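You operate a simulated robot arm through the tools that you are given. There is no shell and no other tool. Be economical: measure what you need, move in short steps, check, and stop when the job is done.

Carry out the task below with a simulated two-armed robot. There is one attempt and no reset: what you move stays moved.

## Task
Pick up the grey bag with one hand, pass it to the other hand and put it on the top of the green bench. Set down upright: grey bag.

Only the result counts: the job must be done as asked and must still hold three seconds after the hand-in. Knocking over, shifting, dropping, spilling or breaking anything else fails it.

## Robot
Two 7-joint arms with two-finger parallel grippers on one trunk, on a base that drives. Base frame: it is fixed to the floor where the robot stands at the start and does not move with it; the origin is under the middle of the robot, x ahead of it, y to its left, z up. Readings come in m, degrees, newtons and seconds.
The left shoulder is at the start at [0.05, 0.168, 1.032], the right one opposite. Places, roughly: top of the green bench [0.7, -0.2, 0.8]. Payload 1.57 kg a hand.
Tool frame (each hand has its own): the origin (TCP) lies between the finger pads and is the grasp point; the fingertips stand 0.03 m ahead of it; z points along the fingers, y is the line along which they close. Largest opening 0.08 m; finger width 0.017, thickness 0.012; the body of the gripper, 0.04 by 0.082 m, starts 0.08 m behind the TCP.
Orientation is told as [roll, pitch, yaw] about the base's x, y, z axes, in that order, counted from this pose: with the fingers straight down and closing along the base's y, the tool's x points along the base's -x, its y along +y and its z along -z.

## Interface
- The arms move only by the tool arm_command. It takes "left_increments", "right_increments" or both (then of equal length, played together; a hand with none holds still); each is a list of rows, each a list of 7 numbers: the turn, a rotation vector about the base's x, y, z in rad, then the shift along the base's x, y, z in cm, then the finger opening in cm, from 0 to 8. In form: [[wx, wy, wz, tx, ty, tz, grip], ...]. A call has 1 to 8 rows; each row is the pose to reach, as a shift and turn from the pose commanded when the call began. A row lasts 0.2 s, in which the tool goes at most 0.05 m and 8.6 degrees; a call with a longer step from one row to the next is refused whole, and so is a gripper value outside its range. Where a pose cannot be reached the arm comes as near as it can. A force on the tool above 40 N (or 10 N above the force at the start of the call, whichever is more), or a blocked arm, ends the call early, and 0.2 s more pass. Each finger travels about 0.045 m/s and halts on what it meets, pressing with about 26 N; the grip force reading is that of the motor and also rises with nothing between the fingers. The clock runs only during rows and for 0.2 s after the last one: add rows that repeat a pose to give the fingers time. The reply holds the time, the measured pose of the TCP, the force on the tool along the base axes, the opening and the grip force, in the units named above and with some noise, with the torque about the TCP (base axes, N m) and any sound that the robot's microphone picked up, and new pictures: "views" is both (left out), scene, wrist or none (wrist: the cameras of the hands that moved).
- Cameras (640 x 400 px; columns grow to the right, rows downward): "scene" is now at [0.125, -0.0129, 1.2357]; the picture's right is [-0.12, -0.99, 0.00], its down [-0.63, 0.08, -0.78] and it looks along [0.77, -0.10, -0.63] (base axes); focal length 214 px, centre (320, 200). "left" rides on the left gripper at [0.072, 0.007, -0.122] in its tool frame; the picture's right is [-0.09, 1.00, 0.00], its down [-0.84, -0.08, -0.54] and it looks along [-0.54, -0.05, 0.84] (tool axes); focal length 238 px, centre (320, 200). "right" rides on the right gripper at [0.072, -0.007, -0.122] in its tool frame; the picture's right is [0.09, 1.00, 0.00], its down [-0.84, 0.08, -0.54] and it looks along [-0.54, 0.05, 0.84] (tool axes); focal length 238 px, centre (320, 200). There is no depth. A picture from a camera that has moved, and an enlarged one, comes with that camera's place and axes in the base frame and with its lens.
- move_column(by): slides the trunk up (or, below 0, down) by that many m; the arms and the scene camera ride with it, the base frame stays. It gives what a move gives, with no picture.
- steer(legs): drives the robot by 1 to 6 legs, each [ahead, left, turn to the left] in m, m and degrees, along the robot's own axes; the way and the turn of a leg run together, so that a leg with both is an arc; at most 1.5 m and 180 degrees a leg. The arms and the cameras ride along, it lands a little off, and it stops where it bumps. It gives what a move gives, and a new picture of the scene camera.
- aim_head(pan, tilt): turns the head with the scene camera to pan (to the left, within 80 degrees either way) and tilt (down, from -29 to 69), counted from straight ahead of the robot. It gives what a move gives, and a new picture of the scene camera.
- enlarge(camera, box): a new picture of the part [left, top, right, bottom] of that camera's present view, enlarged. No time passes.
- job_done(): hands the job in; it is judged then, once.

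Work in short steps. Places have to be worked out from the pictures, the camera data and where the tool is seen: move nearer, look again, correct. Check each grasp and each placing, and mend what went wrong. You have 120 turns and 260 pictures in all, those below and enlarged ones among them. Open the grippers and draw the arms clear of the work before you hand the job in, unless the task says otherwise; then end with one line.

The tools are called as name(argument=value, ...) on one line, values as JSON. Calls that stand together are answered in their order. arm_command: Moves the arms, as the interface text tells. Its arguments: {"type":"object","properties":{"left_increments":{"type":"array"},"right_increments":{"type":"array"},"views":{"type":"string","enum":["both","scene","wrist","none"]}},"required":[]} The other tools are called the same way: move_column (by) slides the trunk up or down; steer (legs) drives the base; aim_head (pan, tilt) turns the head that bears the scene camera; enlarge (camera, box) takes an enlarged picture of a part of a camera's view; job_done () hands the job in.

At the start:

```text
time: 0.0
left_tcp_pos: [0.4719, 0.0268, 1.1104]
left_ee_rot: [0.0, -0.1, 0.2]
left_contact_force: [0.3, 0.1, 0.2]
left_wrist_torque: [0.0, 0.02, 0.0]
left_finger_gap: 0.0798
left_finger_force: 0.1
right_tcp_pos: [0.3293, -0.3434, 1.0306]
right_ee_rot: [-0.1, 0.1, 0.0]
right_contact_force: [0.0, -0.4, 0.6]
right_wrist_torque: [-0.03, 0.0, -0.01]
right_finger_gap: 0.0796
right_finger_force: 0.0
trunk travel left (down, up): [-0.2, 0.243]
robot x, y, heading: [-0.0032, -0.0028, -0.1]
head pan, tilt: [-7.1, 39.2]
```

scene: 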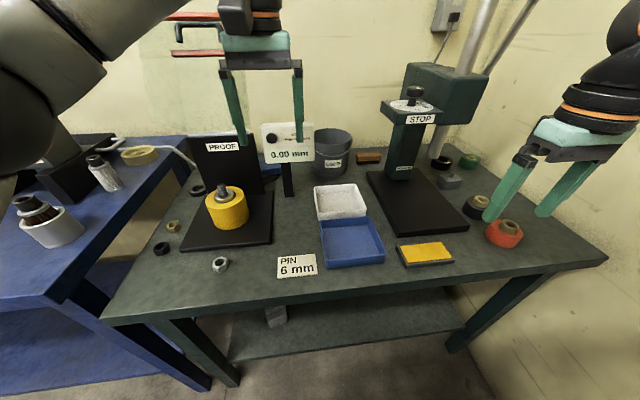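
right: 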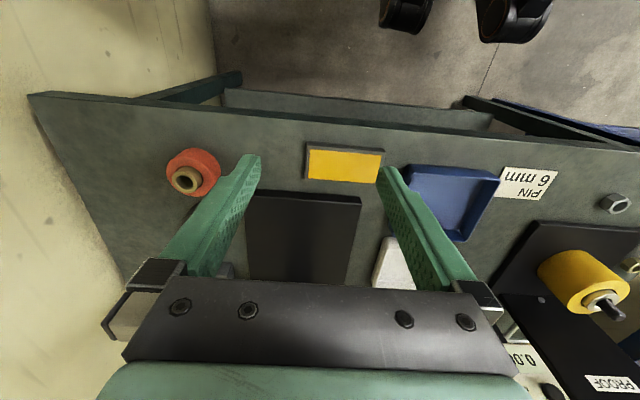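
left: 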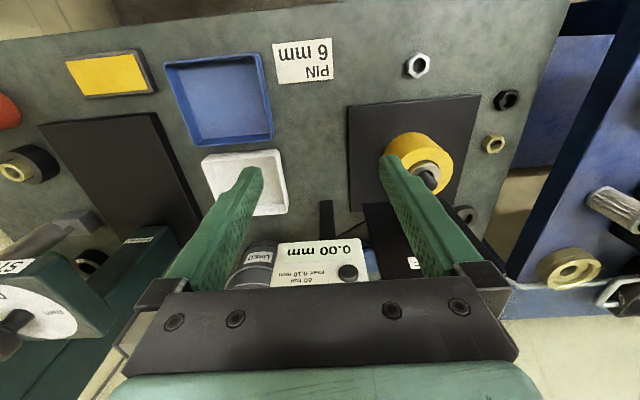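

The bag isn't obvious on the bench top; a greyish item is on the lower shelf near pixel (277,315). I enlarge that.

enlarge(camera="scene", box=[200, 270, 400, 395])

aim_head(pan=0, tilt=65)

```text
3.20 times, centred on (300, 332) of scene
camera zoom: at [0.125, -0.0129, 1.2357], right [-0.12, -0.99, 0.0], down [-0.63, 0.08, -0.78], along [0.77, -0.1, -0.63], focal length 686 px, centre (384, -224)
```

zoom: 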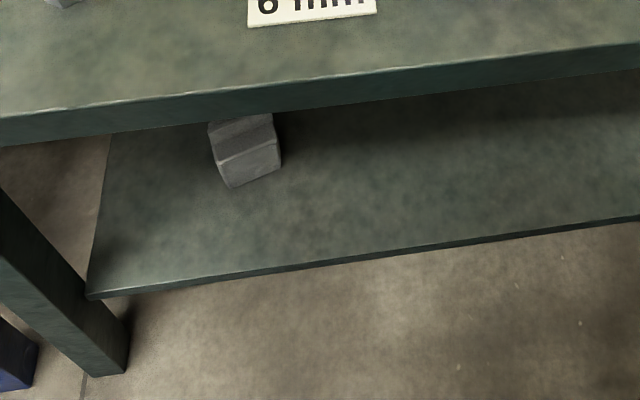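

```text
time: 0.9
left_tcp_pos: [0.4715, 0.0271, 1.1114]
left_ee_rot: [0.0, -0.1, 0.1]
left_contact_force: [-0.4, -0.2, 0.3]
left_wrist_torque: [0.03, 0.02, 0.01]
left_finger_gap: 0.0799
left_finger_force: 0.1
right_tcp_pos: [0.3294, -0.3429, 1.0318]
right_ee_rot: [-0.1, 0.1, 0.0]
right_contact_force: [0.0, 0.0, -0.1]
right_wrist_torque: [0.02, 0.0, 0.0]
right_finger_gap: 0.0801
right_finger_force: 0.1
trunk travel left (down, up): [-0.2, 0.243]
robot x, y, heading: [0.0026, 0.0029, 0.1]
head pan, tilt: [0.0, 65.0]
camera scene: at [0.1008, -0.0024, 1.2023], right [0.0, -1.0, 0.0], down [-0.91, 0.0, -0.42], along [0.42, 0.0, -0.91], focal length 214 px, centre (320, 200)
```

scene: 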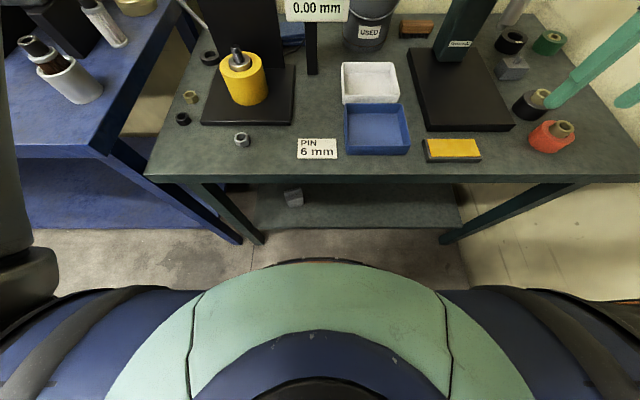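

The grey item on the shelf appears to be at about [0.52, 0.12, 0.27]. I look closer at it and at the grey item on the top right of the bench to tell which is the bag.

enlarge(camera="scene", box=[250, 170, 346, 230])

enlarge(camera="scene", box=[420, 20, 612, 140])

```text
6.67 times, centred on (298, 200) of scene
camera zoom: at [0.1008, -0.0024, 1.2023], right [0.0, -1.0, 0.0], down [-0.91, 0.0, -0.42], along [0.42, 0.0, -0.91], focal length 1430 px, centre (467, 200)
```

zoom: 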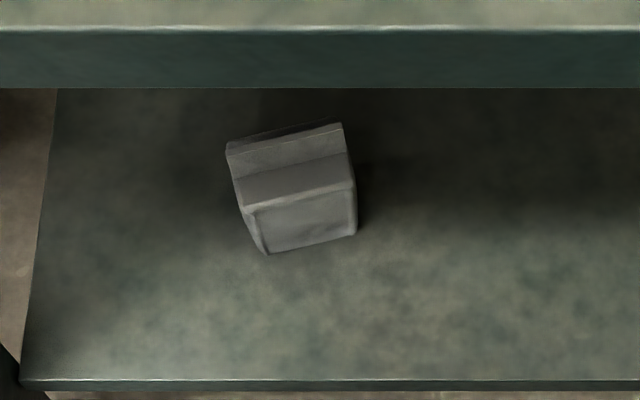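

```text
3.33 times, centred on (516, 80) of scene
camera zoom: at [0.1008, -0.0024, 1.2023], right [0.0, -1.0, 0.0], down [-0.91, 0.0, -0.42], along [0.42, 0.0, -0.91], focal length 715 px, centre (-333, 600)
```

zoom: 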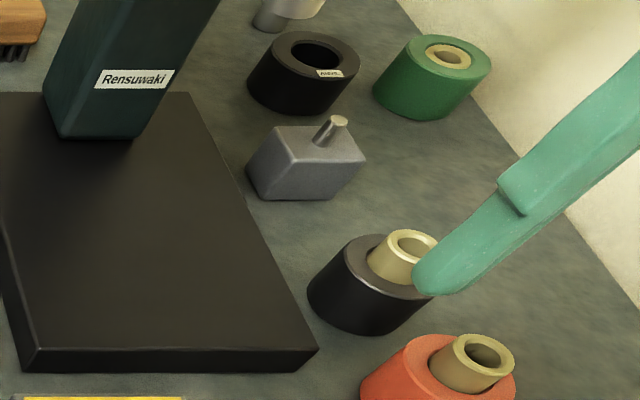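

The shelf item is the bag: upright, about 0.067 wide, front face around [0.51, 0.113], turned about 12° left, shelf at 0.24, bench front edge at x≈0.35. I plan to pick with the right hand reaching forward under the bench, hand over to the left, and set it at the free front-left top. First, back away.

steer(legs=[[-0.4, 0, 0], [0, 0.2, 0]])

aim_head(pan=-10, tilt=50)

```text
time: 4.6
left_tcp_pos: [0.0721, 0.2246, 1.1108]
left_ee_rot: [0.0, -0.1, 0.0]
left_contact_force: [-0.6, 0.6, 0.4]
left_wrist_torque: [-0.07, -0.01, 0.07]
left_finger_gap: 0.0799
left_finger_force: 0.0
right_tcp_pos: [-0.0703, -0.1447, 1.0317]
right_ee_rot: [-0.1, 0.1, -0.1]
right_contact_force: [0.4, -0.1, -0.5]
right_wrist_torque: [0.03, 0.0, -0.01]
right_finger_gap: 0.08
right_finger_force: 0.0
trunk travel left (down, up): [-0.2, 0.243]
robot x, y, heading: [-0.4032, 0.1981, -0.1]
head pan, tilt: [0.0, 65.0]
camera scene: at [-0.2995, 0.1952, 1.2022], right [0.0, -1.0, 0.0], down [-0.91, 0.0, -0.42], along [0.42, 0.0, -0.91], focal length 214 px, centre (320, 200)
```

scene: 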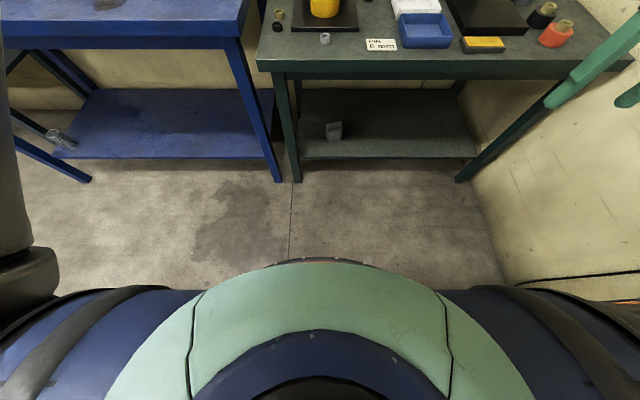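

```text
time: 5.4
left_tcp_pos: [0.0728, 0.2244, 1.1105]
left_ee_rot: [0.0, -0.1, 0.1]
left_contact_force: [0.0, -0.5, -0.2]
left_wrist_torque: [0.0, 0.02, 0.02]
left_finger_gap: 0.0799
left_finger_force: 0.1
right_tcp_pos: [-0.0707, -0.1464, 1.0314]
right_ee_rot: [0.1, -0.1, 0.0]
right_contact_force: [-0.2, 0.2, 0.7]
right_wrist_torque: [-0.01, -0.02, 0.01]
right_finger_gap: 0.0802
right_finger_force: 0.0
trunk travel left (down, up): [-0.2, 0.243]
robot x, y, heading: [-0.4016, 0.1965, -0.3]
head pan, tilt: [-10.0, 50.0]
camera scene: at [-0.2844, 0.1814, 1.2203], right [-0.17, -0.98, 0.0], down [-0.75, 0.13, -0.64], along [0.63, -0.11, -0.77], focal length 214 px, centre (320, 200)
```

scene: 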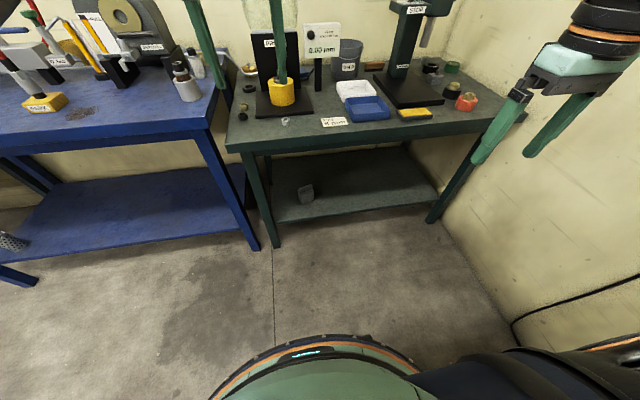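

Backed to x=-0.40, y=0.20 with nothing touched. I measure the bag again from this lower-angled view.

enlarge(camera="scene", box=[274, 170, 338, 210])

move_column(by=-0.2)

aim_head(pan=-5, tilt=45)

enlarge(camera="scene", box=[240, 130, 368, 210])

```text
10.00 times, centred on (306, 190) of scene
camera zoom: at [-0.2844, 0.1814, 1.2203], right [-0.17, -0.98, 0.0], down [-0.75, 0.13, -0.64], along [0.63, -0.11, -0.77], focal length 2145 px, centre (460, 300)
```

zoom: 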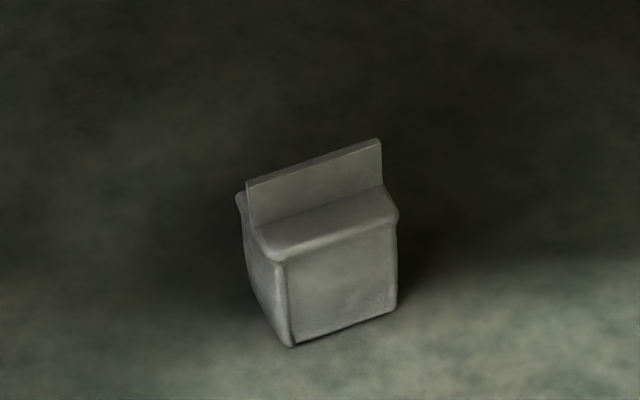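

```text
time: 7.5
left_tcp_pos: [0.0734, 0.224, 0.9106]
left_ee_rot: [0.0, -0.2, 0.1]
left_contact_force: [0.3, -1.1, -0.1]
left_wrist_torque: [0.03, -0.03, 0.01]
left_finger_gap: 0.0801
left_finger_force: 0.1
right_tcp_pos: [-0.0713, -0.1466, 0.8307]
right_ee_rot: [0.0, 0.0, 0.0]
right_contact_force: [-0.1, -0.4, -0.4]
right_wrist_torque: [0.0, 0.0, 0.0]
right_finger_gap: 0.0799
right_finger_force: 0.1
trunk travel left (down, up): [0.0, 0.443]
robot x, y, heading: [-0.3991, 0.1967, 0.1]
head pan, tilt: [-10.0, 50.0]
```

```text
time: 8.2
left_tcp_pos: [0.0731, 0.2242, 0.9104]
left_ee_rot: [0.0, 0.0, 0.1]
left_contact_force: [0.4, 0.3, 0.0]
left_wrist_torque: [0.01, 0.02, 0.02]
left_finger_gap: 0.0797
left_finger_force: 0.1
right_tcp_pos: [-0.0692, -0.1451, 0.8312]
right_ee_rot: [0.1, 0.0, 0.0]
right_contact_force: [0.7, 0.1, 0.4]
right_wrist_torque: [0.02, -0.01, -0.01]
right_finger_gap: 0.0801
right_finger_force: 0.0
trunk travel left (down, up): [0.0, 0.443]
robot x, y, heading: [-0.3992, 0.1947, 0.1]
head pan, tilt: [-5.0, 45.0]
camera scene: at [-0.2792, 0.1876, 1.0272], right [-0.09, -1.0, 0.0], down [-0.7, 0.06, -0.71], along [0.7, -0.06, -0.71], focal length 214 px, centre (320, 200)
```

scene: 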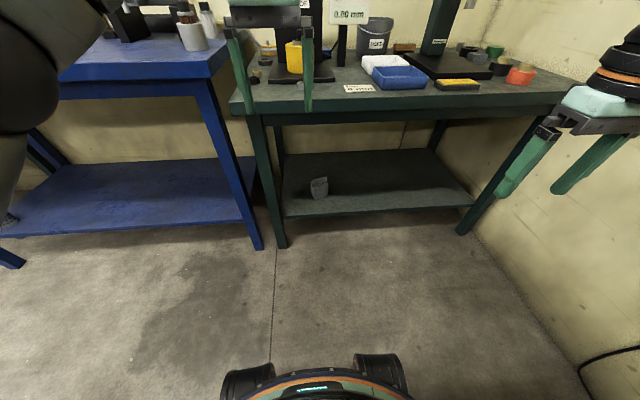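

```text
5.00 times, centred on (304, 170) of scene
camera zoom: at [-0.2792, 0.1876, 1.0272], right [-0.09, -1.0, 0.0], down [-0.7, 0.06, -0.71], along [0.7, -0.06, -0.71], focal length 1072 px, centre (400, 350)
```

zoom: 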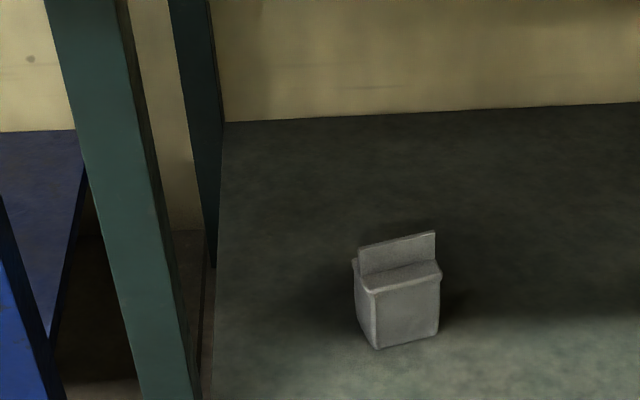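

The bag body is about 0.063 wide × 0.054 deep × 0.075 high with a thin fin on top up to about z=0.35, centre ≈[0.534, 0.119], yaw ≈13°. I tilt the right tool forward and lower it in free space here, and draw the left hand back a little.

arm_command(right_increments=[[0, -0.14, 0, 1.5, 1, -3.5, 8], [0, -0.28, 0, 3, 2, -7, 8], [0, -0.42, 0, 4.5, 3, -10.5, 8], [0, -0.56, 0, 6, 4, -14, 8], [0, -0.7, 0, 7.5, 5, -17.5, 8], [0, -0.84, 0, 9, 6, -21, 8], [0, -0.98, 0, 10.5, 7, -24.5, 8], [0, -1.12, 0, 12, 8, -28, 8]], left_increments=[[0, 0, 0, -2, 1, 1, 8], [0, 0, 0, -4, 2, 2, 8], [0, 0, 0, -6, 3, 3, 8], [0, 0, 0, -8, 4, 4, 8], [0, 0, 0, -10, 4, 5, 8], [0, 0, 0, -12, 4, 6, 8], [0, 0, 0, -14, 4, 7, 8], [0, 0, 0, -16, 4, 8, 8]])

```text
time: 10.0
left_tcp_pos: [-0.0877, 0.2646, 0.9915]
left_ee_rot: [0.0, -0.2, 0.1]
left_contact_force: [0.7, -0.2, 0.5]
left_wrist_torque: [0.02, -0.02, -0.01]
left_finger_gap: 0.08
left_finger_force: 0.1
right_tcp_pos: [0.0811, -0.068, 0.6644]
right_ee_rot: [-0.1, -59.9, -0.1]
right_contact_force: [-0.4, -0.3, -0.1]
right_wrist_torque: [0.0, -0.04, 0.0]
right_finger_gap: 0.0799
right_finger_force: 0.0
right hand out of reach, approached as far as the arm can: row 7, 8
trunk travel left (down, up): [0.0, 0.443]
robot x, y, heading: [-0.4012, 0.1956, -0.4]
head pan, tilt: [-5.0, 45.0]
camera scene: at [-0.2793, 0.1874, 1.0272], right [-0.09, -1.0, 0.0], down [-0.7, 0.06, -0.71], along [0.7, -0.06, -0.71], focal length 214 px, centre (320, 200)
camera right: at [-0.0619, -0.0752, 0.6618], right [-0.04, 1.0, -0.08], down [-0.05, 0.08, 1.0], along [1.0, 0.05, 0.05], focal length 238 px, centre (320, 200)
camera left: at [-0.1612, 0.2701, 1.1138], right [0.09, 1.0, 0.0], down [0.84, -0.08, 0.54], along [0.54, -0.05, -0.84], focal length 238 px, centre (320, 200)
```

scene: 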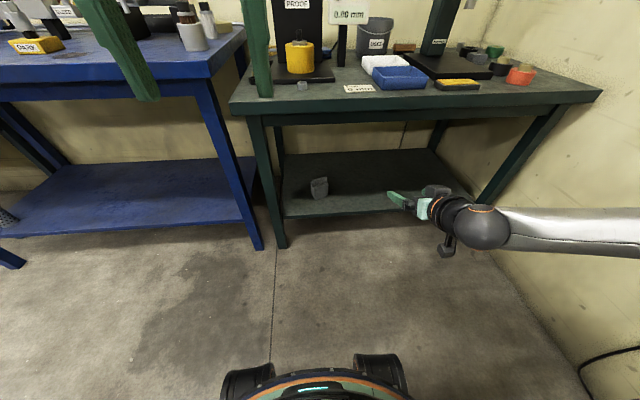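
right: 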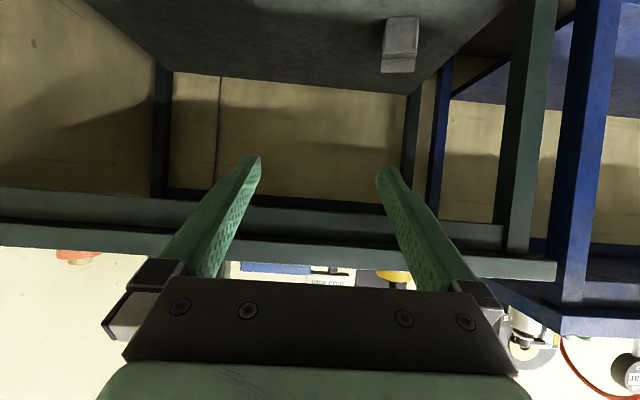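
left: 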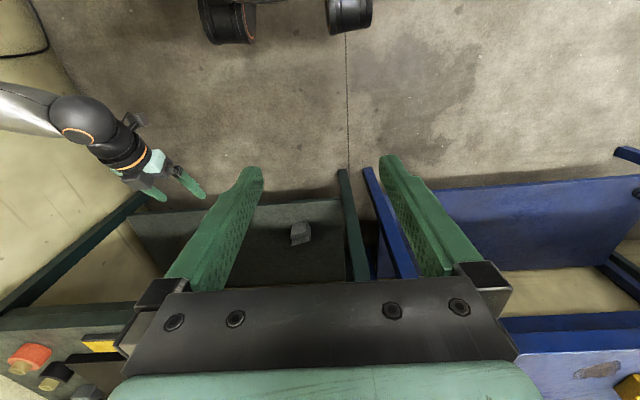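

The forward tilt hits a limit at this height with the elbow out to the right. I ease the tilt back to about -40° and lower further to see what reach there is.

arm_command(right_increments=[[0, 0.12, 0, 0, 0, -4, 8], [0, 0.24, 0, 0, 0, -8, 8], [0, 0.35, 0, 0, 0, -12, 8], [0, 0.35, 0, 0, 0, -16, 8], [0, 0.35, 0, 0, 0, -20, 8], [0, 0.35, 0, 0, 0, -24, 8], [0, 0.35, 0, 0, 0, -28, 8]], views="scene")

```text
time: 11.6
left_tcp_pos: [-0.0877, 0.2638, 0.9922]
left_ee_rot: [0.0, -0.1, 0.0]
left_contact_force: [-0.3, 0.6, -0.2]
left_wrist_torque: [0.03, 0.04, 0.01]
left_finger_gap: 0.08
left_finger_force: 0.0
right_tcp_pos: [0.0803, -0.0669, 0.5077]
right_ee_rot: [-0.2, -39.5, 0.0]
right_contact_force: [0.1, 0.6, 0.4]
right_wrist_torque: [0.0, 0.02, 0.02]
right_finger_gap: 0.0797
right_finger_force: 0.1
right hand out of reach, approached as far as the arm can: row 4, 5, 6, 7
trunk travel left (down, up): [0.0, 0.443]
robot x, y, heading: [-0.4025, 0.1995, 0.2]
head pan, tilt: [-5.0, 45.0]
camera scene: at [-0.2792, 0.1877, 1.0273], right [-0.09, -1.0, 0.0], down [-0.7, 0.06, -0.71], along [0.7, -0.06, -0.71], focal length 214 px, centre (320, 200)
```

scene: 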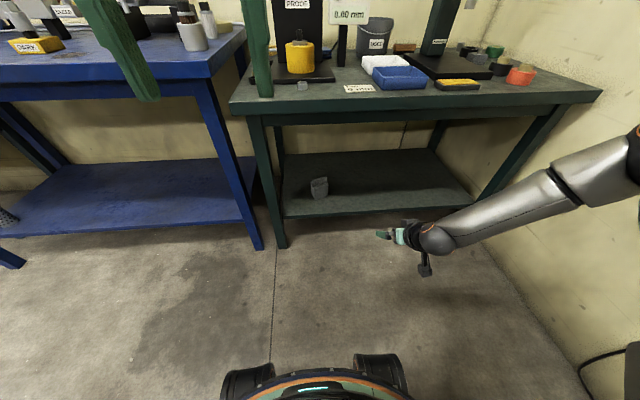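

The limit moves with tilt; the forearm comes in from the right, so I test whether yawing the tool to the left frees further lowering.

arm_command(right_increments=[[0, 0, 0.14, 0, 0, -1, 8], [0, 0, 0.28, 0, 0, -2, 8], [0, 0, 0.42, 0, 0, -4, 8], [0, 0, 0.56, 0, 0, -8, 8], [0, 0, 0.7, 0, 0, -12, 8], [0, 0, 0.84, 0, 0, -16, 8], [0, 0, 0.84, 0, 0, -20, 8]], views="scene")

```text
time: 13.2
left_tcp_pos: [-0.0879, 0.2646, 0.9911]
left_ee_rot: [0.0, 0.0, 0.1]
left_contact_force: [0.8, 0.8, 0.7]
left_wrist_torque: [-0.01, 0.03, -0.02]
left_finger_gap: 0.08
left_finger_force: 0.0
right_tcp_pos: [0.0338, -0.0999, 0.4848]
right_ee_rot: [0.0, -39.8, 48.3]
right_contact_force: [0.1, -0.1, -1.1]
right_wrist_torque: [-0.02, 0.02, -0.01]
right_finger_gap: 0.0801
right_finger_force: 0.0
right hand out of reach, approached as far as the arm can: row 1, 2, 3, 4, 5, 6, 7
trunk travel left (down, up): [0.0, 0.443]
robot x, y, heading: [-0.3978, 0.2025, 0.0]
head pan, tilt: [-5.0, 45.0]
camera scene: at [-0.2792, 0.1878, 1.0273], right [-0.09, -1.0, 0.0], down [-0.7, 0.06, -0.71], along [0.7, -0.06, -0.71], focal length 214 px, centre (320, 200)
```

scene: 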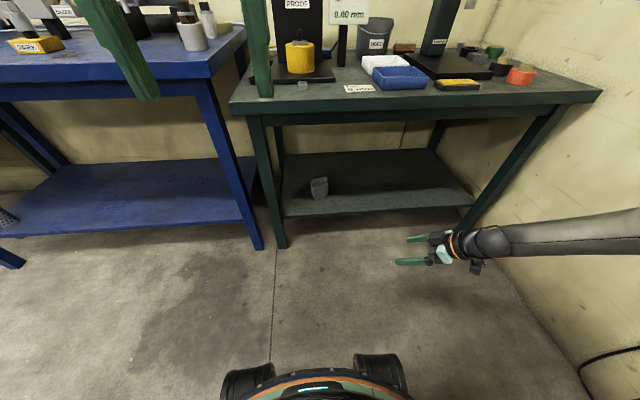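

The reach seems limited by arm posture rather than length. I return the tool to pointing down nearer the robot's axis, where the reach is documented, and then examine from there.

arm_command(right_increments=[[-0.0365, 0.082, -0.1, -2, 2.5, 2, 8], [-0.073, 0.164, -0.2, -4, 5, 4, 8], [-0.11, 0.246, -0.301, -6, 7.5, 6, 8], [-0.146, 0.328, -0.401, -8, 10, 8, 8], [-0.183, 0.41, -0.502, -10, 12.5, 10, 8], [-0.219, 0.492, -0.602, -12, 15, 12, 8], [-0.256, 0.574, -0.703, -14, 17.5, 14, 8], [-0.292, 0.656, -0.803, -16, 20, 16, 8]], views="scene")

```text
time: 15.0
left_tcp_pos: [-0.0867, 0.2629, 0.9917]
left_ee_rot: [0.1, -0.2, 0.1]
left_contact_force: [0.0, -0.4, 0.5]
left_wrist_torque: [0.05, -0.04, 0.02]
left_finger_gap: 0.0798
left_finger_force: 0.0
right_tcp_pos: [-0.1255, 0.0959, 0.6476]
right_ee_rot: [-0.1, 0.3, 0.0]
right_contact_force: [0.3, 0.4, -1.5]
right_wrist_torque: [0.0, -0.01, -0.02]
right_finger_gap: 0.0798
right_finger_force: 0.0
right hand out of reach, approached as far as the arm can: row 8
trunk travel left (down, up): [0.0, 0.443]
robot x, y, heading: [-0.3978, 0.1966, -0.0]
head pan, tilt: [-5.0, 45.0]
camera scene: at [-0.2793, 0.1876, 1.0273], right [-0.09, -1.0, 0.0], down [-0.7, 0.06, -0.71], along [0.7, -0.06, -0.71], focal length 214 px, centre (320, 200)
```

scene: 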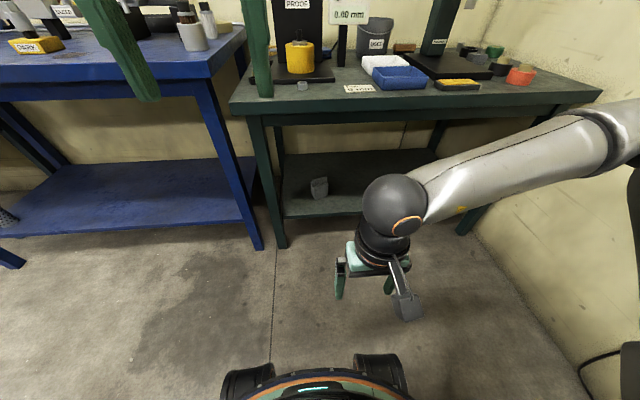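

Tool is down at z=0.65 near the axis. I lower straight down to see if it reaches the documented depth.

arm_command(right_increments=[[0, 0, 0, 0, -0.5, -5, 8], [0, 0, 0, 0, -0.5, -10, 8], [0, 0, 0, 0, -0.5, -15, 8], [0, 0, 0, 0, -0.5, -20, 8], [0, 0, 0, 0, -0.5, -25, 8], [0, 0, 0, 0, -0.5, -30, 8], [0, 0, 0, 0, -0.5, -34, 8]], views="scene")

```text
refused: row 1 steps farther than a row can; nothing moved
```

Step slightly too long; I shorten it.

arm_command(right_increments=[[0, 0, 0, 0, 0, -4.5, 8], [0, 0, 0, 0, 0, -9, 8], [0, 0, 0, 0, 0, -13.5, 8], [0, 0, 0, 0, 0, -18, 8], [0, 0, 0, 0, 0, -22.5, 8], [0, 0, 0, 0, 0, -27, 8], [0, 0, 0, 0, 0, -31, 8], [0, 0, 0, 0, 0, -35, 8]], views="scene")

```text
time: 16.8
left_tcp_pos: [-0.088, 0.2646, 0.9914]
left_ee_rot: [0.0, -0.1, 0.1]
left_contact_force: [0.1, 1.0, -0.6]
left_wrist_torque: [0.0, 0.0, -0.02]
left_finger_gap: 0.08
left_finger_force: 0.0
right_tcp_pos: [-0.1212, -0.0159, 0.4787]
right_ee_rot: [0.1, 0.3, 0.2]
right_contact_force: [-0.7, -0.1, -0.1]
right_wrist_torque: [0.0, 0.02, 0.0]
right_finger_gap: 0.0801
right_finger_force: 0.1
right hand out of reach, approached as far as the arm can: row 1, 2, 3, 4, 5, 6, 7, 8
trunk travel left (down, up): [0.0, 0.443]
robot x, y, heading: [-0.4018, 0.1955, 0.0]
head pan, tilt: [-5.0, 45.0]
camera scene: at [-0.2792, 0.1877, 1.0273], right [-0.09, -1.0, 0.0], down [-0.7, 0.06, -0.71], along [0.7, -0.06, -0.71], focal length 214 px, centre (320, 200)
```

scene: 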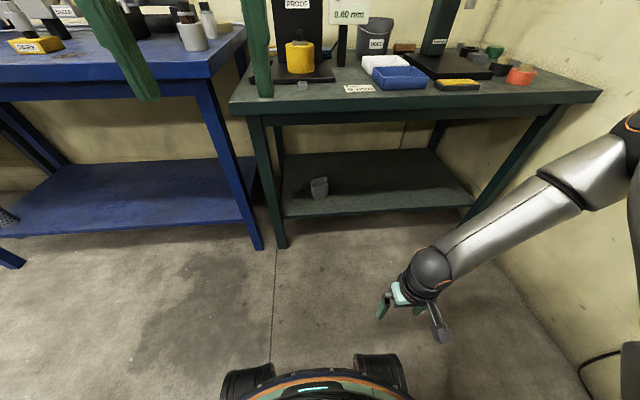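

The elbow stays out to the right and blocks. I swing the hand outward to the right and down so the elbow can drop.

arm_command(right_increments=[[0, 0, 0, 2, -3, -2, 8], [0, 0, 0, 4, -6, -4, 8], [0, 0, 0, 6, -9, -6, 8], [0, 0, 0, 7, -12, -9, 8], [0, 0, 0, 7, -14, -12, 8], [0, 0, 0, 7, -16, -15, 8], [0, 0, 0, 7, -16, -19, 8], [0, 0, 0, 7, -16, -23, 8]], views="scene")

```text
time: 18.6
left_tcp_pos: [-0.0867, 0.2645, 0.9909]
left_ee_rot: [0.0, -0.1, 0.1]
left_contact_force: [0.8, -0.5, 0.1]
left_wrist_torque: [-0.02, 0.0, 0.01]
left_finger_gap: 0.08
left_finger_force: 0.0
right_tcp_pos: [-0.0727, -0.1817, 0.4194]
right_ee_rot: [0.0, 0.2, 0.1]
right_contact_force: [-0.1, -0.1, -0.2]
right_wrist_torque: [0.04, -0.02, 0.03]
right_finger_gap: 0.08
right_finger_force: 0.1
right hand out of reach, approached as far as the arm can: row 2, 3, 4, 5, 6, 7, 8
trunk travel left (down, up): [0.0, 0.443]
robot x, y, heading: [-0.402, 0.1977, 0.2]
head pan, tilt: [-5.0, 45.0]
camera scene: at [-0.2792, 0.1877, 1.0273], right [-0.09, -1.0, 0.0], down [-0.7, 0.06, -0.71], along [0.7, -0.06, -0.71], focal length 214 px, centre (320, 200)
```

scene: 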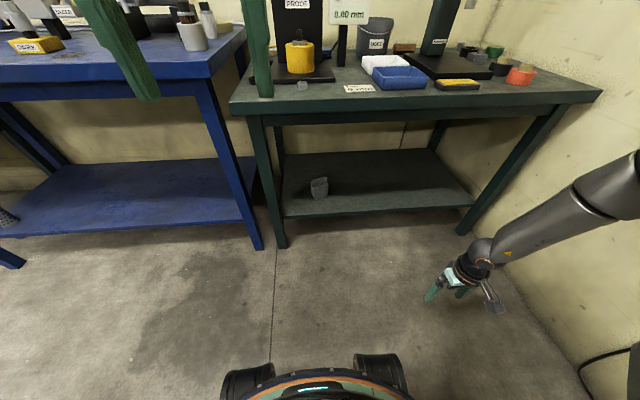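

I look to the right to see the arm's posture.

aim_head(pan=-60, tilt=35)

```text
time: 19.8
left_tcp_pos: [-0.0882, 0.2636, 0.9921]
left_ee_rot: [0.0, -0.1, 0.1]
left_contact_force: [0.8, -0.2, -0.6]
left_wrist_torque: [0.02, -0.03, -0.01]
left_finger_gap: 0.0797
left_finger_force: 0.1
right_tcp_pos: [-0.0722, -0.1819, 0.4192]
right_ee_rot: [0.0, 0.1, 0.1]
right_contact_force: [0.6, -0.1, 0.3]
right_wrist_torque: [0.0, 0.02, 0.02]
right_finger_gap: 0.0798
right_finger_force: 0.1
trunk travel left (down, up): [0.0, 0.443]
robot x, y, heading: [-0.3977, 0.1991, -0.1]
head pan, tilt: [-60.0, 35.0]
camera scene: at [-0.3161, 0.1185, 1.0421], right [-0.87, -0.5, 0.0], down [-0.29, 0.5, -0.82], along [0.41, -0.71, -0.57], focal length 214 px, centre (320, 200)
```

scene: 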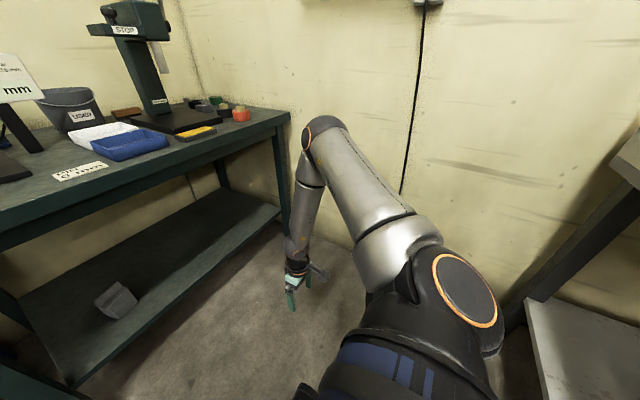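

The upper arm points forward-right with the elbow high in front. I try bringing the hand inward toward the body while lowering slowly.

arm_command(right_increments=[[0, 0, 0, -3, 0, 0, 8], [0, 0, 0, -6, 0, 0, 8], [0, 0, 0, -9, 0, -1, 8], [0, 0, 0, -12, 0, -3, 8], [0, 0, 0, -14, 0, -6, 8], [0, 0, 0, -14, 0, -9, 8], [0, 0, 0, -14, 0, -12, 8], [0, 0, 0, -14, 0, -15, 8]], views="scene")

```text
time: 21.6
left_tcp_pos: [-0.0881, 0.2643, 0.9915]
left_ee_rot: [0.0, -0.2, 0.1]
left_contact_force: [0.3, 0.8, -0.1]
left_wrist_torque: [0.0, 0.02, 0.01]
left_finger_gap: 0.0801
left_finger_force: 0.1
right_tcp_pos: [-0.1977, -0.1868, 0.3928]
right_ee_rot: [0.0, 0.2, 0.1]
right_contact_force: [-0.1, 0.3, 0.3]
right_wrist_torque: [0.0, -0.01, -0.01]
right_finger_gap: 0.0802
right_finger_force: 0.0
right hand out of reach, approached as far as the arm can: row 4, 5, 6, 7, 8
trunk travel left (down, up): [0.0, 0.443]
robot x, y, heading: [-0.3992, 0.1987, -0.2]
head pan, tilt: [-60.0, 35.0]
camera scene: at [-0.3161, 0.1185, 1.0421], right [-0.87, -0.5, 0.0], down [-0.29, 0.5, -0.82], along [0.41, -0.71, -0.57], focal length 214 px, centre (320, 200)
```

scene: 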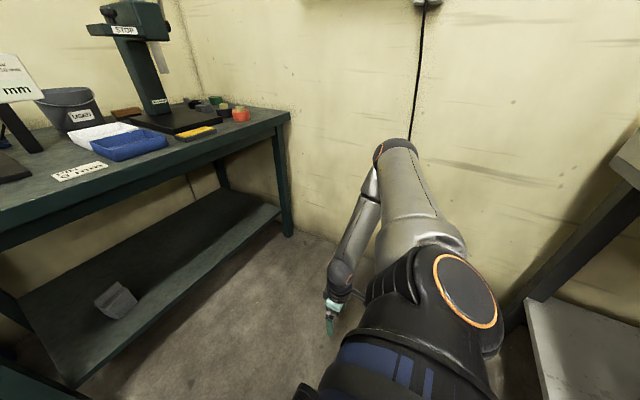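

The IK keeps the elbow high. Better: go nearly stretched, tool in line with the arm, and swing downward as a whole. I back up for room and raise the hand again.

steer(legs=[[-0.25, 0, 0]])

arm_command(right_increments=[[0, 0, 0, 1.5, 0, 4.5, 8], [0, 0, 0, 3, 0, 9, 8], [0, 0, 0, 4.5, 0, 13.5, 8], [0, 0, 0, 6, 0, 18, 8], [0, 0, 0, 7.5, 0, 22.5, 8], [0, 0, 0, 9, 0, 27, 8], [0, 0, 0, 10.5, 0, 31.5, 8], [0, 0, 0, 12, 0, 36, 8]], views="none")

arm_command(right_increments=[[0, -0.14, 0, 3, 0, 3, 8], [0, -0.28, 0, 6, 0, 6, 8], [0, -0.42, 0, 9, 0, 9, 8], [0, -0.56, 0, 12, 0, 12, 8], [0, -0.7, 0, 15, 0, 12, 8], [0, -0.84, 0, 18, 0, 12, 8], [0, -0.98, 0, 21, 0, 12, 8], [0, -1.12, 0, 24, 0, 12, 8]], views="scene")

```text
time: 23.6
left_tcp_pos: [-0.3365, 0.2688, 0.9919]
left_ee_rot: [0.0, 0.0, 0.4]
left_contact_force: [-0.8, 0.3, -0.1]
left_wrist_torque: [0.0, 0.0, 0.04]
left_finger_gap: 0.0799
left_finger_force: 0.0
right_tcp_pos: [-0.4458, -0.1824, 0.3938]
right_ee_rot: [-0.1, 0.2, 0.2]
right_contact_force: [0.2, 0.1, 0.2]
right_wrist_torque: [-0.05, -0.01, 0.0]
right_finger_gap: 0.0802
right_finger_force: 0.1
trunk travel left (down, up): [0.0, 0.443]
robot x, y, heading: [-0.6461, 0.2001, 0.2]
head pan, tilt: [-60.0, 35.0]
stopped in leg 1: the robot was blocked; the commanded pose is now the measured one
camera scene: at [-0.5655, 0.1224, 1.0421], right [-0.86, -0.5, 0.0], down [-0.29, 0.5, -0.82], along [0.41, -0.71, -0.57], focal length 214 px, centre (320, 200)
```

scene: 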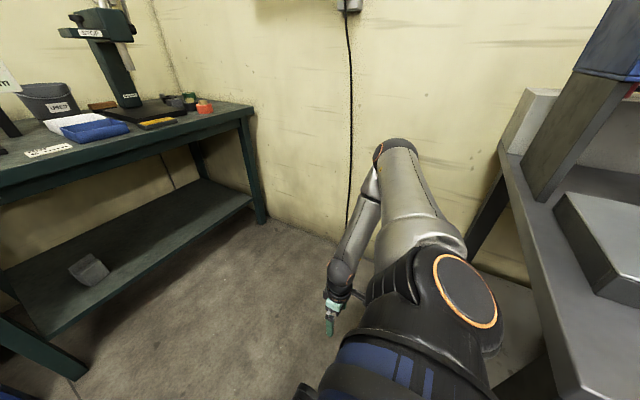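

```text
time: 25.4
left_tcp_pos: [-0.3368, 0.2686, 0.991]
left_ee_rot: [0.0, -0.1, 0.3]
left_contact_force: [-0.3, -0.4, -0.3]
left_wrist_torque: [0.0, -0.02, 0.0]
left_finger_gap: 0.0801
left_finger_force: 0.1
right_tcp_pos: [-0.3267, -0.1828, 0.7533]
right_ee_rot: [0.1, 0.3, 0.3]
right_contact_force: [0.9, -0.4, -0.5]
right_wrist_torque: [0.04, 0.0, 0.01]
right_finger_gap: 0.08
right_finger_force: 0.1
trunk travel left (down, up): [0.0, 0.443]
robot x, y, heading: [-0.6503, 0.1988, 0.2]
head pan, tilt: [-60.0, 35.0]
```

```text
time: 27.2
left_tcp_pos: [-0.3372, 0.27, 0.9902]
left_ee_rot: [0.0, -0.1, 0.3]
left_contact_force: [0.3, 0.6, -0.4]
left_wrist_torque: [0.0, -0.03, 0.01]
left_finger_gap: 0.0799
left_finger_force: 0.1
right_tcp_pos: [-0.0848, -0.1826, 0.874]
right_ee_rot: [-0.5, -64.0, 0.7]
right_contact_force: [0.2, -0.6, 0.3]
right_wrist_torque: [0.0, -0.01, -0.03]
right_finger_gap: 0.0802
right_finger_force: 0.0
trunk travel left (down, up): [0.0, 0.443]
robot x, y, heading: [-0.6518, 0.2001, 0.2]
head pan, tilt: [-60.0, 35.0]
camera scene: at [-0.5655, 0.1223, 1.0421], right [-0.86, -0.5, 0.0], down [-0.29, 0.5, -0.82], along [0.41, -0.71, -0.57], focal length 214 px, centre (320, 200)
```

scene: 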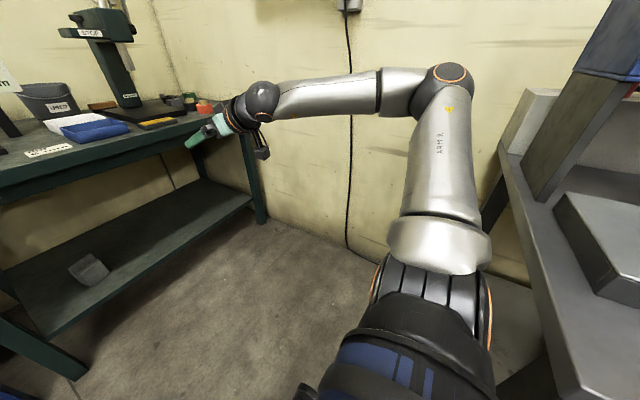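

Forearm now points forward with the elbow out at the side. I stretch further forward with the tool level, then will swing down.

arm_command(right_increments=[[0, -0.05, 0, 3, 1, 0, 8], [0, -0.1, 0, 6, 2, 0, 8], [0, -0.15, 0, 9, 3, -1, 8], [0, -0.2, 0, 12, 4, -2, 8], [0, -0.2, 0, 15, 5, -4, 8], [0, -0.2, 0, 18, 6, -6, 8], [0, -0.2, 0, 21, 7, -8, 8], [0, -0.2, 0, 24, 8, -10, 8]], views="scene")

```text
time: 29.0
left_tcp_pos: [-0.3377, 0.2687, 0.9911]
left_ee_rot: [0.0, -0.2, 0.3]
left_contact_force: [-0.2, 0.8, 0.9]
left_wrist_torque: [-0.02, -0.02, -0.03]
left_finger_gap: 0.0798
left_finger_force: 0.0
right_tcp_pos: [0.11, -0.1133, 0.789]
right_ee_rot: [-1.1, -75.3, 1.1]
right_contact_force: [0.9, -0.1, 0.0]
right_wrist_torque: [0.01, 0.01, -0.01]
right_finger_gap: 0.0799
right_finger_force: 0.1
right hand out of reach, approached as far as the arm can: row 7, 8
trunk travel left (down, up): [0.0, 0.443]
robot x, y, heading: [-0.6533, 0.199, 0.2]
head pan, tilt: [-60.0, 35.0]
camera scene: at [-0.5655, 0.1223, 1.0421], right [-0.86, -0.5, 0.0], down [-0.29, 0.5, -0.82], along [0.41, -0.71, -0.57], focal length 214 px, centre (320, 200)
```

scene: 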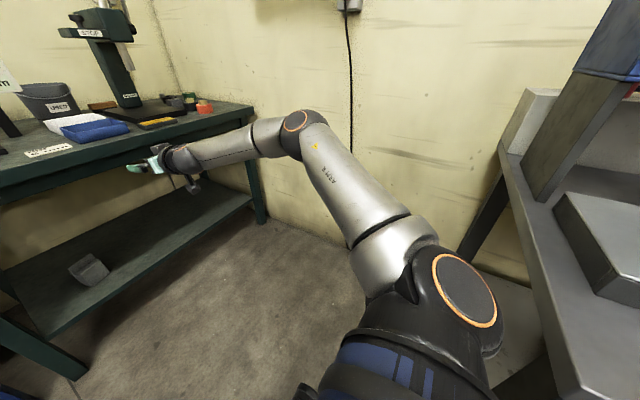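

Reach here is about 0.76 ahead of the axis. Now I swing down along an arc, easing tilt toward -45°.

arm_command(right_increments=[[0, 0.06, 0, -1, 0.5, -4, 8], [0, 0.12, 0, -2, 1, -8, 8], [0, 0.18, 0, -3, 1.5, -12, 8], [0, 0.24, 0, -4.5, 2, -16, 8], [0, 0.3, 0, -6, 2.5, -20, 8], [0, 0.36, 0, -8, 3, -24, 8], [0, 0.42, 0, -10, 3.5, -28, 8], [0, 0.48, 0, -12, 4, -32, 8]], views="scene")

```text
time: 30.8
left_tcp_pos: [-0.3368, 0.2683, 0.9922]
left_ee_rot: [0.1, -0.1, 0.4]
left_contact_force: [0.9, -0.7, 1.0]
left_wrist_torque: [0.02, 0.0, -0.02]
left_finger_gap: 0.0801
left_finger_force: 0.0
right_tcp_pos: [-0.0564, -0.0977, 0.5503]
right_ee_rot: [-0.5, -47.9, 0.4]
right_contact_force: [1.5, -0.5, 0.6]
right_wrist_torque: [-0.01, -0.02, 0.0]
right_finger_gap: 0.0798
right_finger_force: 0.0
right hand out of reach, approached as far as the arm can: row 2, 3, 4, 5, 6, 7, 8
trunk travel left (down, up): [0.0, 0.443]
robot x, y, heading: [-0.6479, 0.2002, -0.1]
head pan, tilt: [-60.0, 35.0]
camera scene: at [-0.5655, 0.1224, 1.0421], right [-0.86, -0.5, 0.0], down [-0.29, 0.5, -0.82], along [0.41, -0.71, -0.57], focal length 214 px, centre (320, 200)
```

scene: 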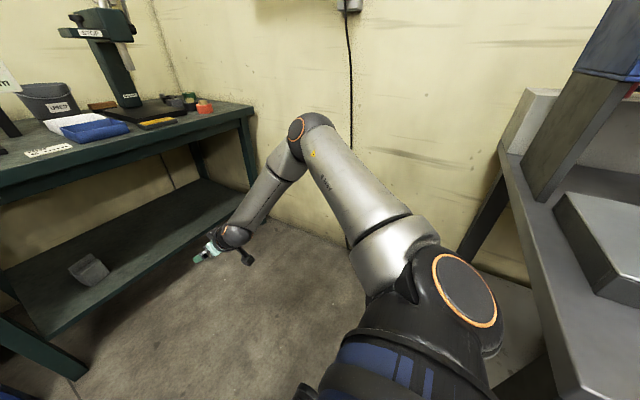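

The upper arm stays level, elbow out. I return to mid height with the tool level, then roll the tool about its own axis (closing is symmetric) to coax the elbow down.

arm_command(right_increments=[[0, -0.12, 0, 0, -1, 3.5, 8], [0, -0.24, 0, 0, -2, 7, 8], [0, -0.36, 0, 0, -3, 10.5, 8], [0, -0.48, 0, 0, -4, 14, 8], [0, -0.6, 0, 0, -5, 17.5, 8], [0, -0.73, 0, 0, -6, 20, 8]], views="none")

arm_command(right_increments=[[0.14, 0, 0, 0, 0, 0, 8], [0.28, 0, 0, 0, 0, 0, 8], [0.42, 0, 0, 0, 0, 0, 8], [0.56, 0, 0, 0, 0, 0, 8], [0.7, 0, 0, 0, 0, 0, 8], [0.84, 0, 0, 0, 0, 0, 8], [0.98, 0, 0, 0, 0, 0, 8], [1.12, 0, 0, 0, 0, 0, 8]], views="scene")

```text
time: 32.2
left_tcp_pos: [-0.3371, 0.269, 0.9915]
left_ee_rot: [0.0, -0.2, 0.3]
left_contact_force: [0.0, -0.1, -0.6]
left_wrist_torque: [-0.01, 0.0, 0.0]
left_finger_gap: 0.0801
left_finger_force: 0.0
right_tcp_pos: [-0.0694, -0.1873, 0.8553]
right_ee_rot: [-6.5, -86.6, 7.2]
right_contact_force: [1.1, 0.2, -0.7]
right_wrist_torque: [0.02, -0.02, -0.01]
right_finger_gap: 0.08
right_finger_force: 0.0
right hand out of reach, approached as far as the arm can: row 1, 2, 3, 4, 5, 6
trunk travel left (down, up): [0.0, 0.443]
robot x, y, heading: [-0.6458, 0.1976, 0.2]
head pan, tilt: [-60.0, 35.0]
```

```text
time: 34.0
left_tcp_pos: [-0.3382, 0.2699, 0.9922]
left_ee_rot: [0.1, -0.2, 0.4]
left_contact_force: [0.0, -0.5, 0.8]
left_wrist_torque: [0.0, 0.0, -0.01]
left_finger_gap: 0.08
left_finger_force: 0.0
right_tcp_pos: [-0.071, -0.192, 0.8672]
right_ee_rot: [88.6, -25.9, -85.9]
right_contact_force: [0.2, 1.0, -1.0]
right_wrist_torque: [0.01, -0.01, -0.01]
right_finger_gap: 0.0798
right_finger_force: 0.0
right hand out of reach, approached as far as the arm can: row 6, 7, 8
trunk travel left (down, up): [0.0, 0.443]
robot x, y, heading: [-0.6497, 0.1992, 0.2]
head pan, tilt: [-60.0, 35.0]
camera scene: at [-0.5655, 0.1223, 1.0421], right [-0.86, -0.5, 0.0], down [-0.29, 0.5, -0.82], along [0.41, -0.71, -0.57], focal length 214 px, centre (320, 200)
```

scene: 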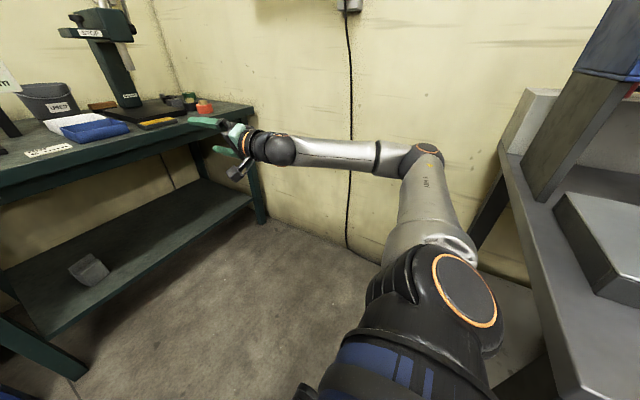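

The elbow dropped noticeably. Now I lower from this rolled posture, tilting the tool downward-forward a bit.

arm_command(right_increments=[[0, 0, 0, 0, 0, -4, 8], [0, 0.06, 0, 0, 1, -8, 8], [0, 0.12, 0, 0, 2, -12, 8], [0, 0.18, 0, 0, 3, -16, 8], [0, 0.24, 0, 0, 4, -20, 8], [0, 0.3, 0, 0, 5, -24, 8], [0, 0.36, 0, 0, 6, -28, 8], [0, 0.42, 0, 0, 7, -32, 8]], views="scene")

```text
time: 35.8
left_tcp_pos: [-0.3373, 0.269, 0.9923]
left_ee_rot: [0.0, -0.1, 0.3]
left_contact_force: [0.3, 0.5, 0.4]
left_wrist_torque: [0.02, -0.01, 0.02]
left_finger_gap: 0.08
left_finger_force: 0.1
right_tcp_pos: [-0.0679, -0.1433, 0.6698]
right_ee_rot: [61.6, -21.8, -74.7]
right_contact_force: [0.1, -0.2, -0.1]
right_wrist_torque: [0.02, 0.04, 0.0]
right_finger_gap: 0.08
right_finger_force: 0.1
right hand out of reach, approached as far as the arm can: row 1, 2, 3, 4, 5, 6, 7, 8
trunk travel left (down, up): [0.0, 0.443]
robot x, y, heading: [-0.6513, 0.1993, 0.2]
head pan, tilt: [-60.0, 35.0]
camera scene: at [-0.5656, 0.1223, 1.0421], right [-0.86, -0.5, 0.0], down [-0.29, 0.5, -0.82], along [0.41, -0.71, -0.57], focal length 214 px, centre (320, 200)
```

scene: 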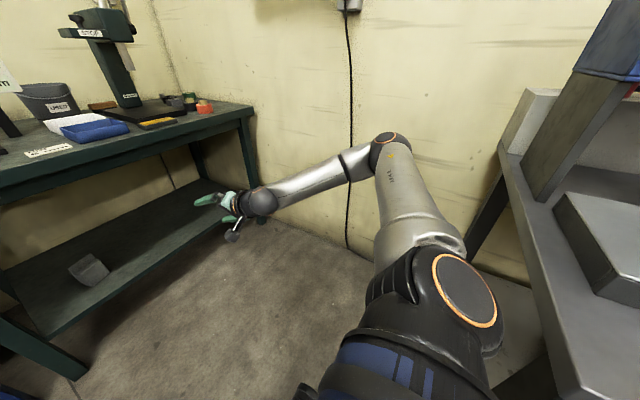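

The elbow seems on the wrong branch of the shoulder. I drive forward a bit for room behind, then pull the hand back toward the body so the elbow folds backward past the shoulder, and then lower it.

steer(legs=[[0.2, 0, 0]])

arm_command(right_increments=[[0, 0, 0, -4, -1, 1, 8], [0, 0, 0, -8, -2, 2, 8], [0, 0, 0, -12, -3, 3, 8], [0, 0, 0, -16, -4, 4, 8], [0, 0, 0, -20, -5, 4, 8], [0, 0, 0, -24, -6, 4, 8], [0, 0, 0, -28, -7, 4, 8], [0, 0, 0, -32, -8, 4, 8]], views="scene")

```text
time: 37.4
left_tcp_pos: [-0.1388, 0.2705, 0.9902]
left_ee_rot: [0.0, -0.1, 0.3]
left_contact_force: [0.2, -0.1, -1.1]
left_wrist_torque: [0.01, 0.01, -0.01]
left_finger_gap: 0.0802
left_finger_force: 0.0
right_tcp_pos: [0.1293, -0.1417, 0.6701]
right_ee_rot: [61.7, -21.9, -74.6]
right_contact_force: [-0.5, 0.1, -0.7]
right_wrist_torque: [0.0, 0.01, 0.0]
right_finger_gap: 0.0801
right_finger_force: 0.1
trunk travel left (down, up): [0.0, 0.443]
robot x, y, heading: [-0.4518, 0.1978, 0.4]
head pan, tilt: [-60.0, 35.0]
camera scene: at [-0.3666, 0.1232, 1.0421], right [-0.86, -0.5, 0.0], down [-0.29, 0.5, -0.82], along [0.41, -0.71, -0.57], focal length 214 px, centre (320, 200)
```

scene: 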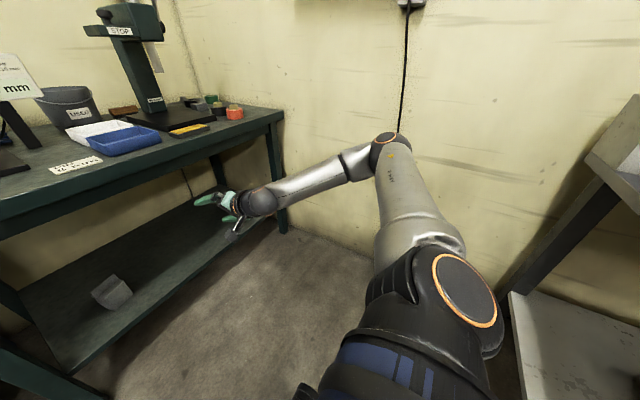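

```text
time: 39.2
left_tcp_pos: [-0.1376, 0.2709, 0.9914]
left_ee_rot: [-0.1, -0.1, 0.4]
left_contact_force: [-0.8, 0.0, 0.3]
left_wrist_torque: [0.01, 0.02, 0.0]
left_finger_gap: 0.0799
left_finger_force: 0.1
right_tcp_pos: [-0.19, -0.2306, 0.7072]
right_ee_rot: [61.7, -21.9, -74.5]
right_contact_force: [0.1, -0.2, -0.1]
right_wrist_torque: [0.03, 0.01, -0.02]
right_finger_gap: 0.0801
right_finger_force: 0.1
right hand out of reach, approached as far as the arm can: row 6, 7, 8
trunk travel left (down, up): [0.0, 0.443]
robot x, y, heading: [-0.4463, 0.2025, 0.0]
head pan, tilt: [-60.0, 35.0]
camera scene: at [-0.3665, 0.1232, 1.0421], right [-0.86, -0.5, 0.0], down [-0.29, 0.5, -0.82], along [0.41, -0.71, -0.57], focal length 214 px, centre (320, 200)
```

scene: 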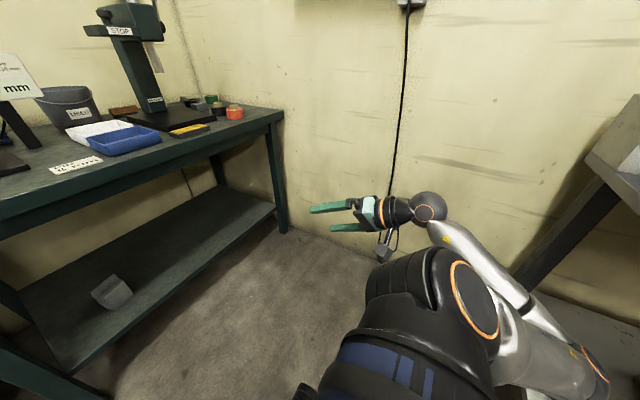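

Now the elbow is folded behind. I lower the hand from here while unrolling the tool so its closing direction returns to horizontal.

arm_command(right_increments=[[0, 0, 0, 0, 0, -4, 8], [0, 0, 0, 1, 0, -8, 8], [0, 0, 0, 2, 0, -12, 8], [0, 0, 0, 4, 0, -16, 8], [-0.12, 0, 0.06, 6, 0, -20, 8], [-0.24, 0, 0.12, 8, 0, -24, 8], [-0.36, -0.02, 0.18, 10, 0, -28, 8], [-0.48, -0.03, 0.24, 12, 0, -32, 8]], views="scene")

```text
time: 41.0
left_tcp_pos: [-0.1393, 0.2702, 0.9911]
left_ee_rot: [0.0, -0.1, 0.2]
left_contact_force: [0.4, -0.3, 0.1]
left_wrist_torque: [0.01, 0.02, -0.03]
left_finger_gap: 0.0799
left_finger_force: 0.0
right_tcp_pos: [-0.0683, -0.2331, 0.3879]
right_ee_rot: [48.9, -47.7, -53.1]
right_contact_force: [0.2, -0.4, 0.2]
right_wrist_torque: [0.0, 0.01, 0.02]
right_finger_gap: 0.0798
right_finger_force: 0.0
trunk travel left (down, up): [0.0, 0.443]
robot x, y, heading: [-0.4529, 0.2024, 0.2]
head pan, tilt: [-60.0, 35.0]
camera scene: at [-0.3667, 0.1233, 1.0421], right [-0.86, -0.5, 0.0], down [-0.29, 0.5, -0.82], along [0.41, -0.71, -0.57], focal length 214 px, centre (320, 200)
```

scene: 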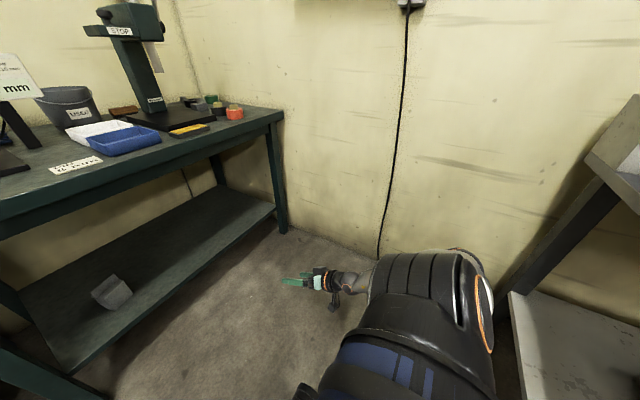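

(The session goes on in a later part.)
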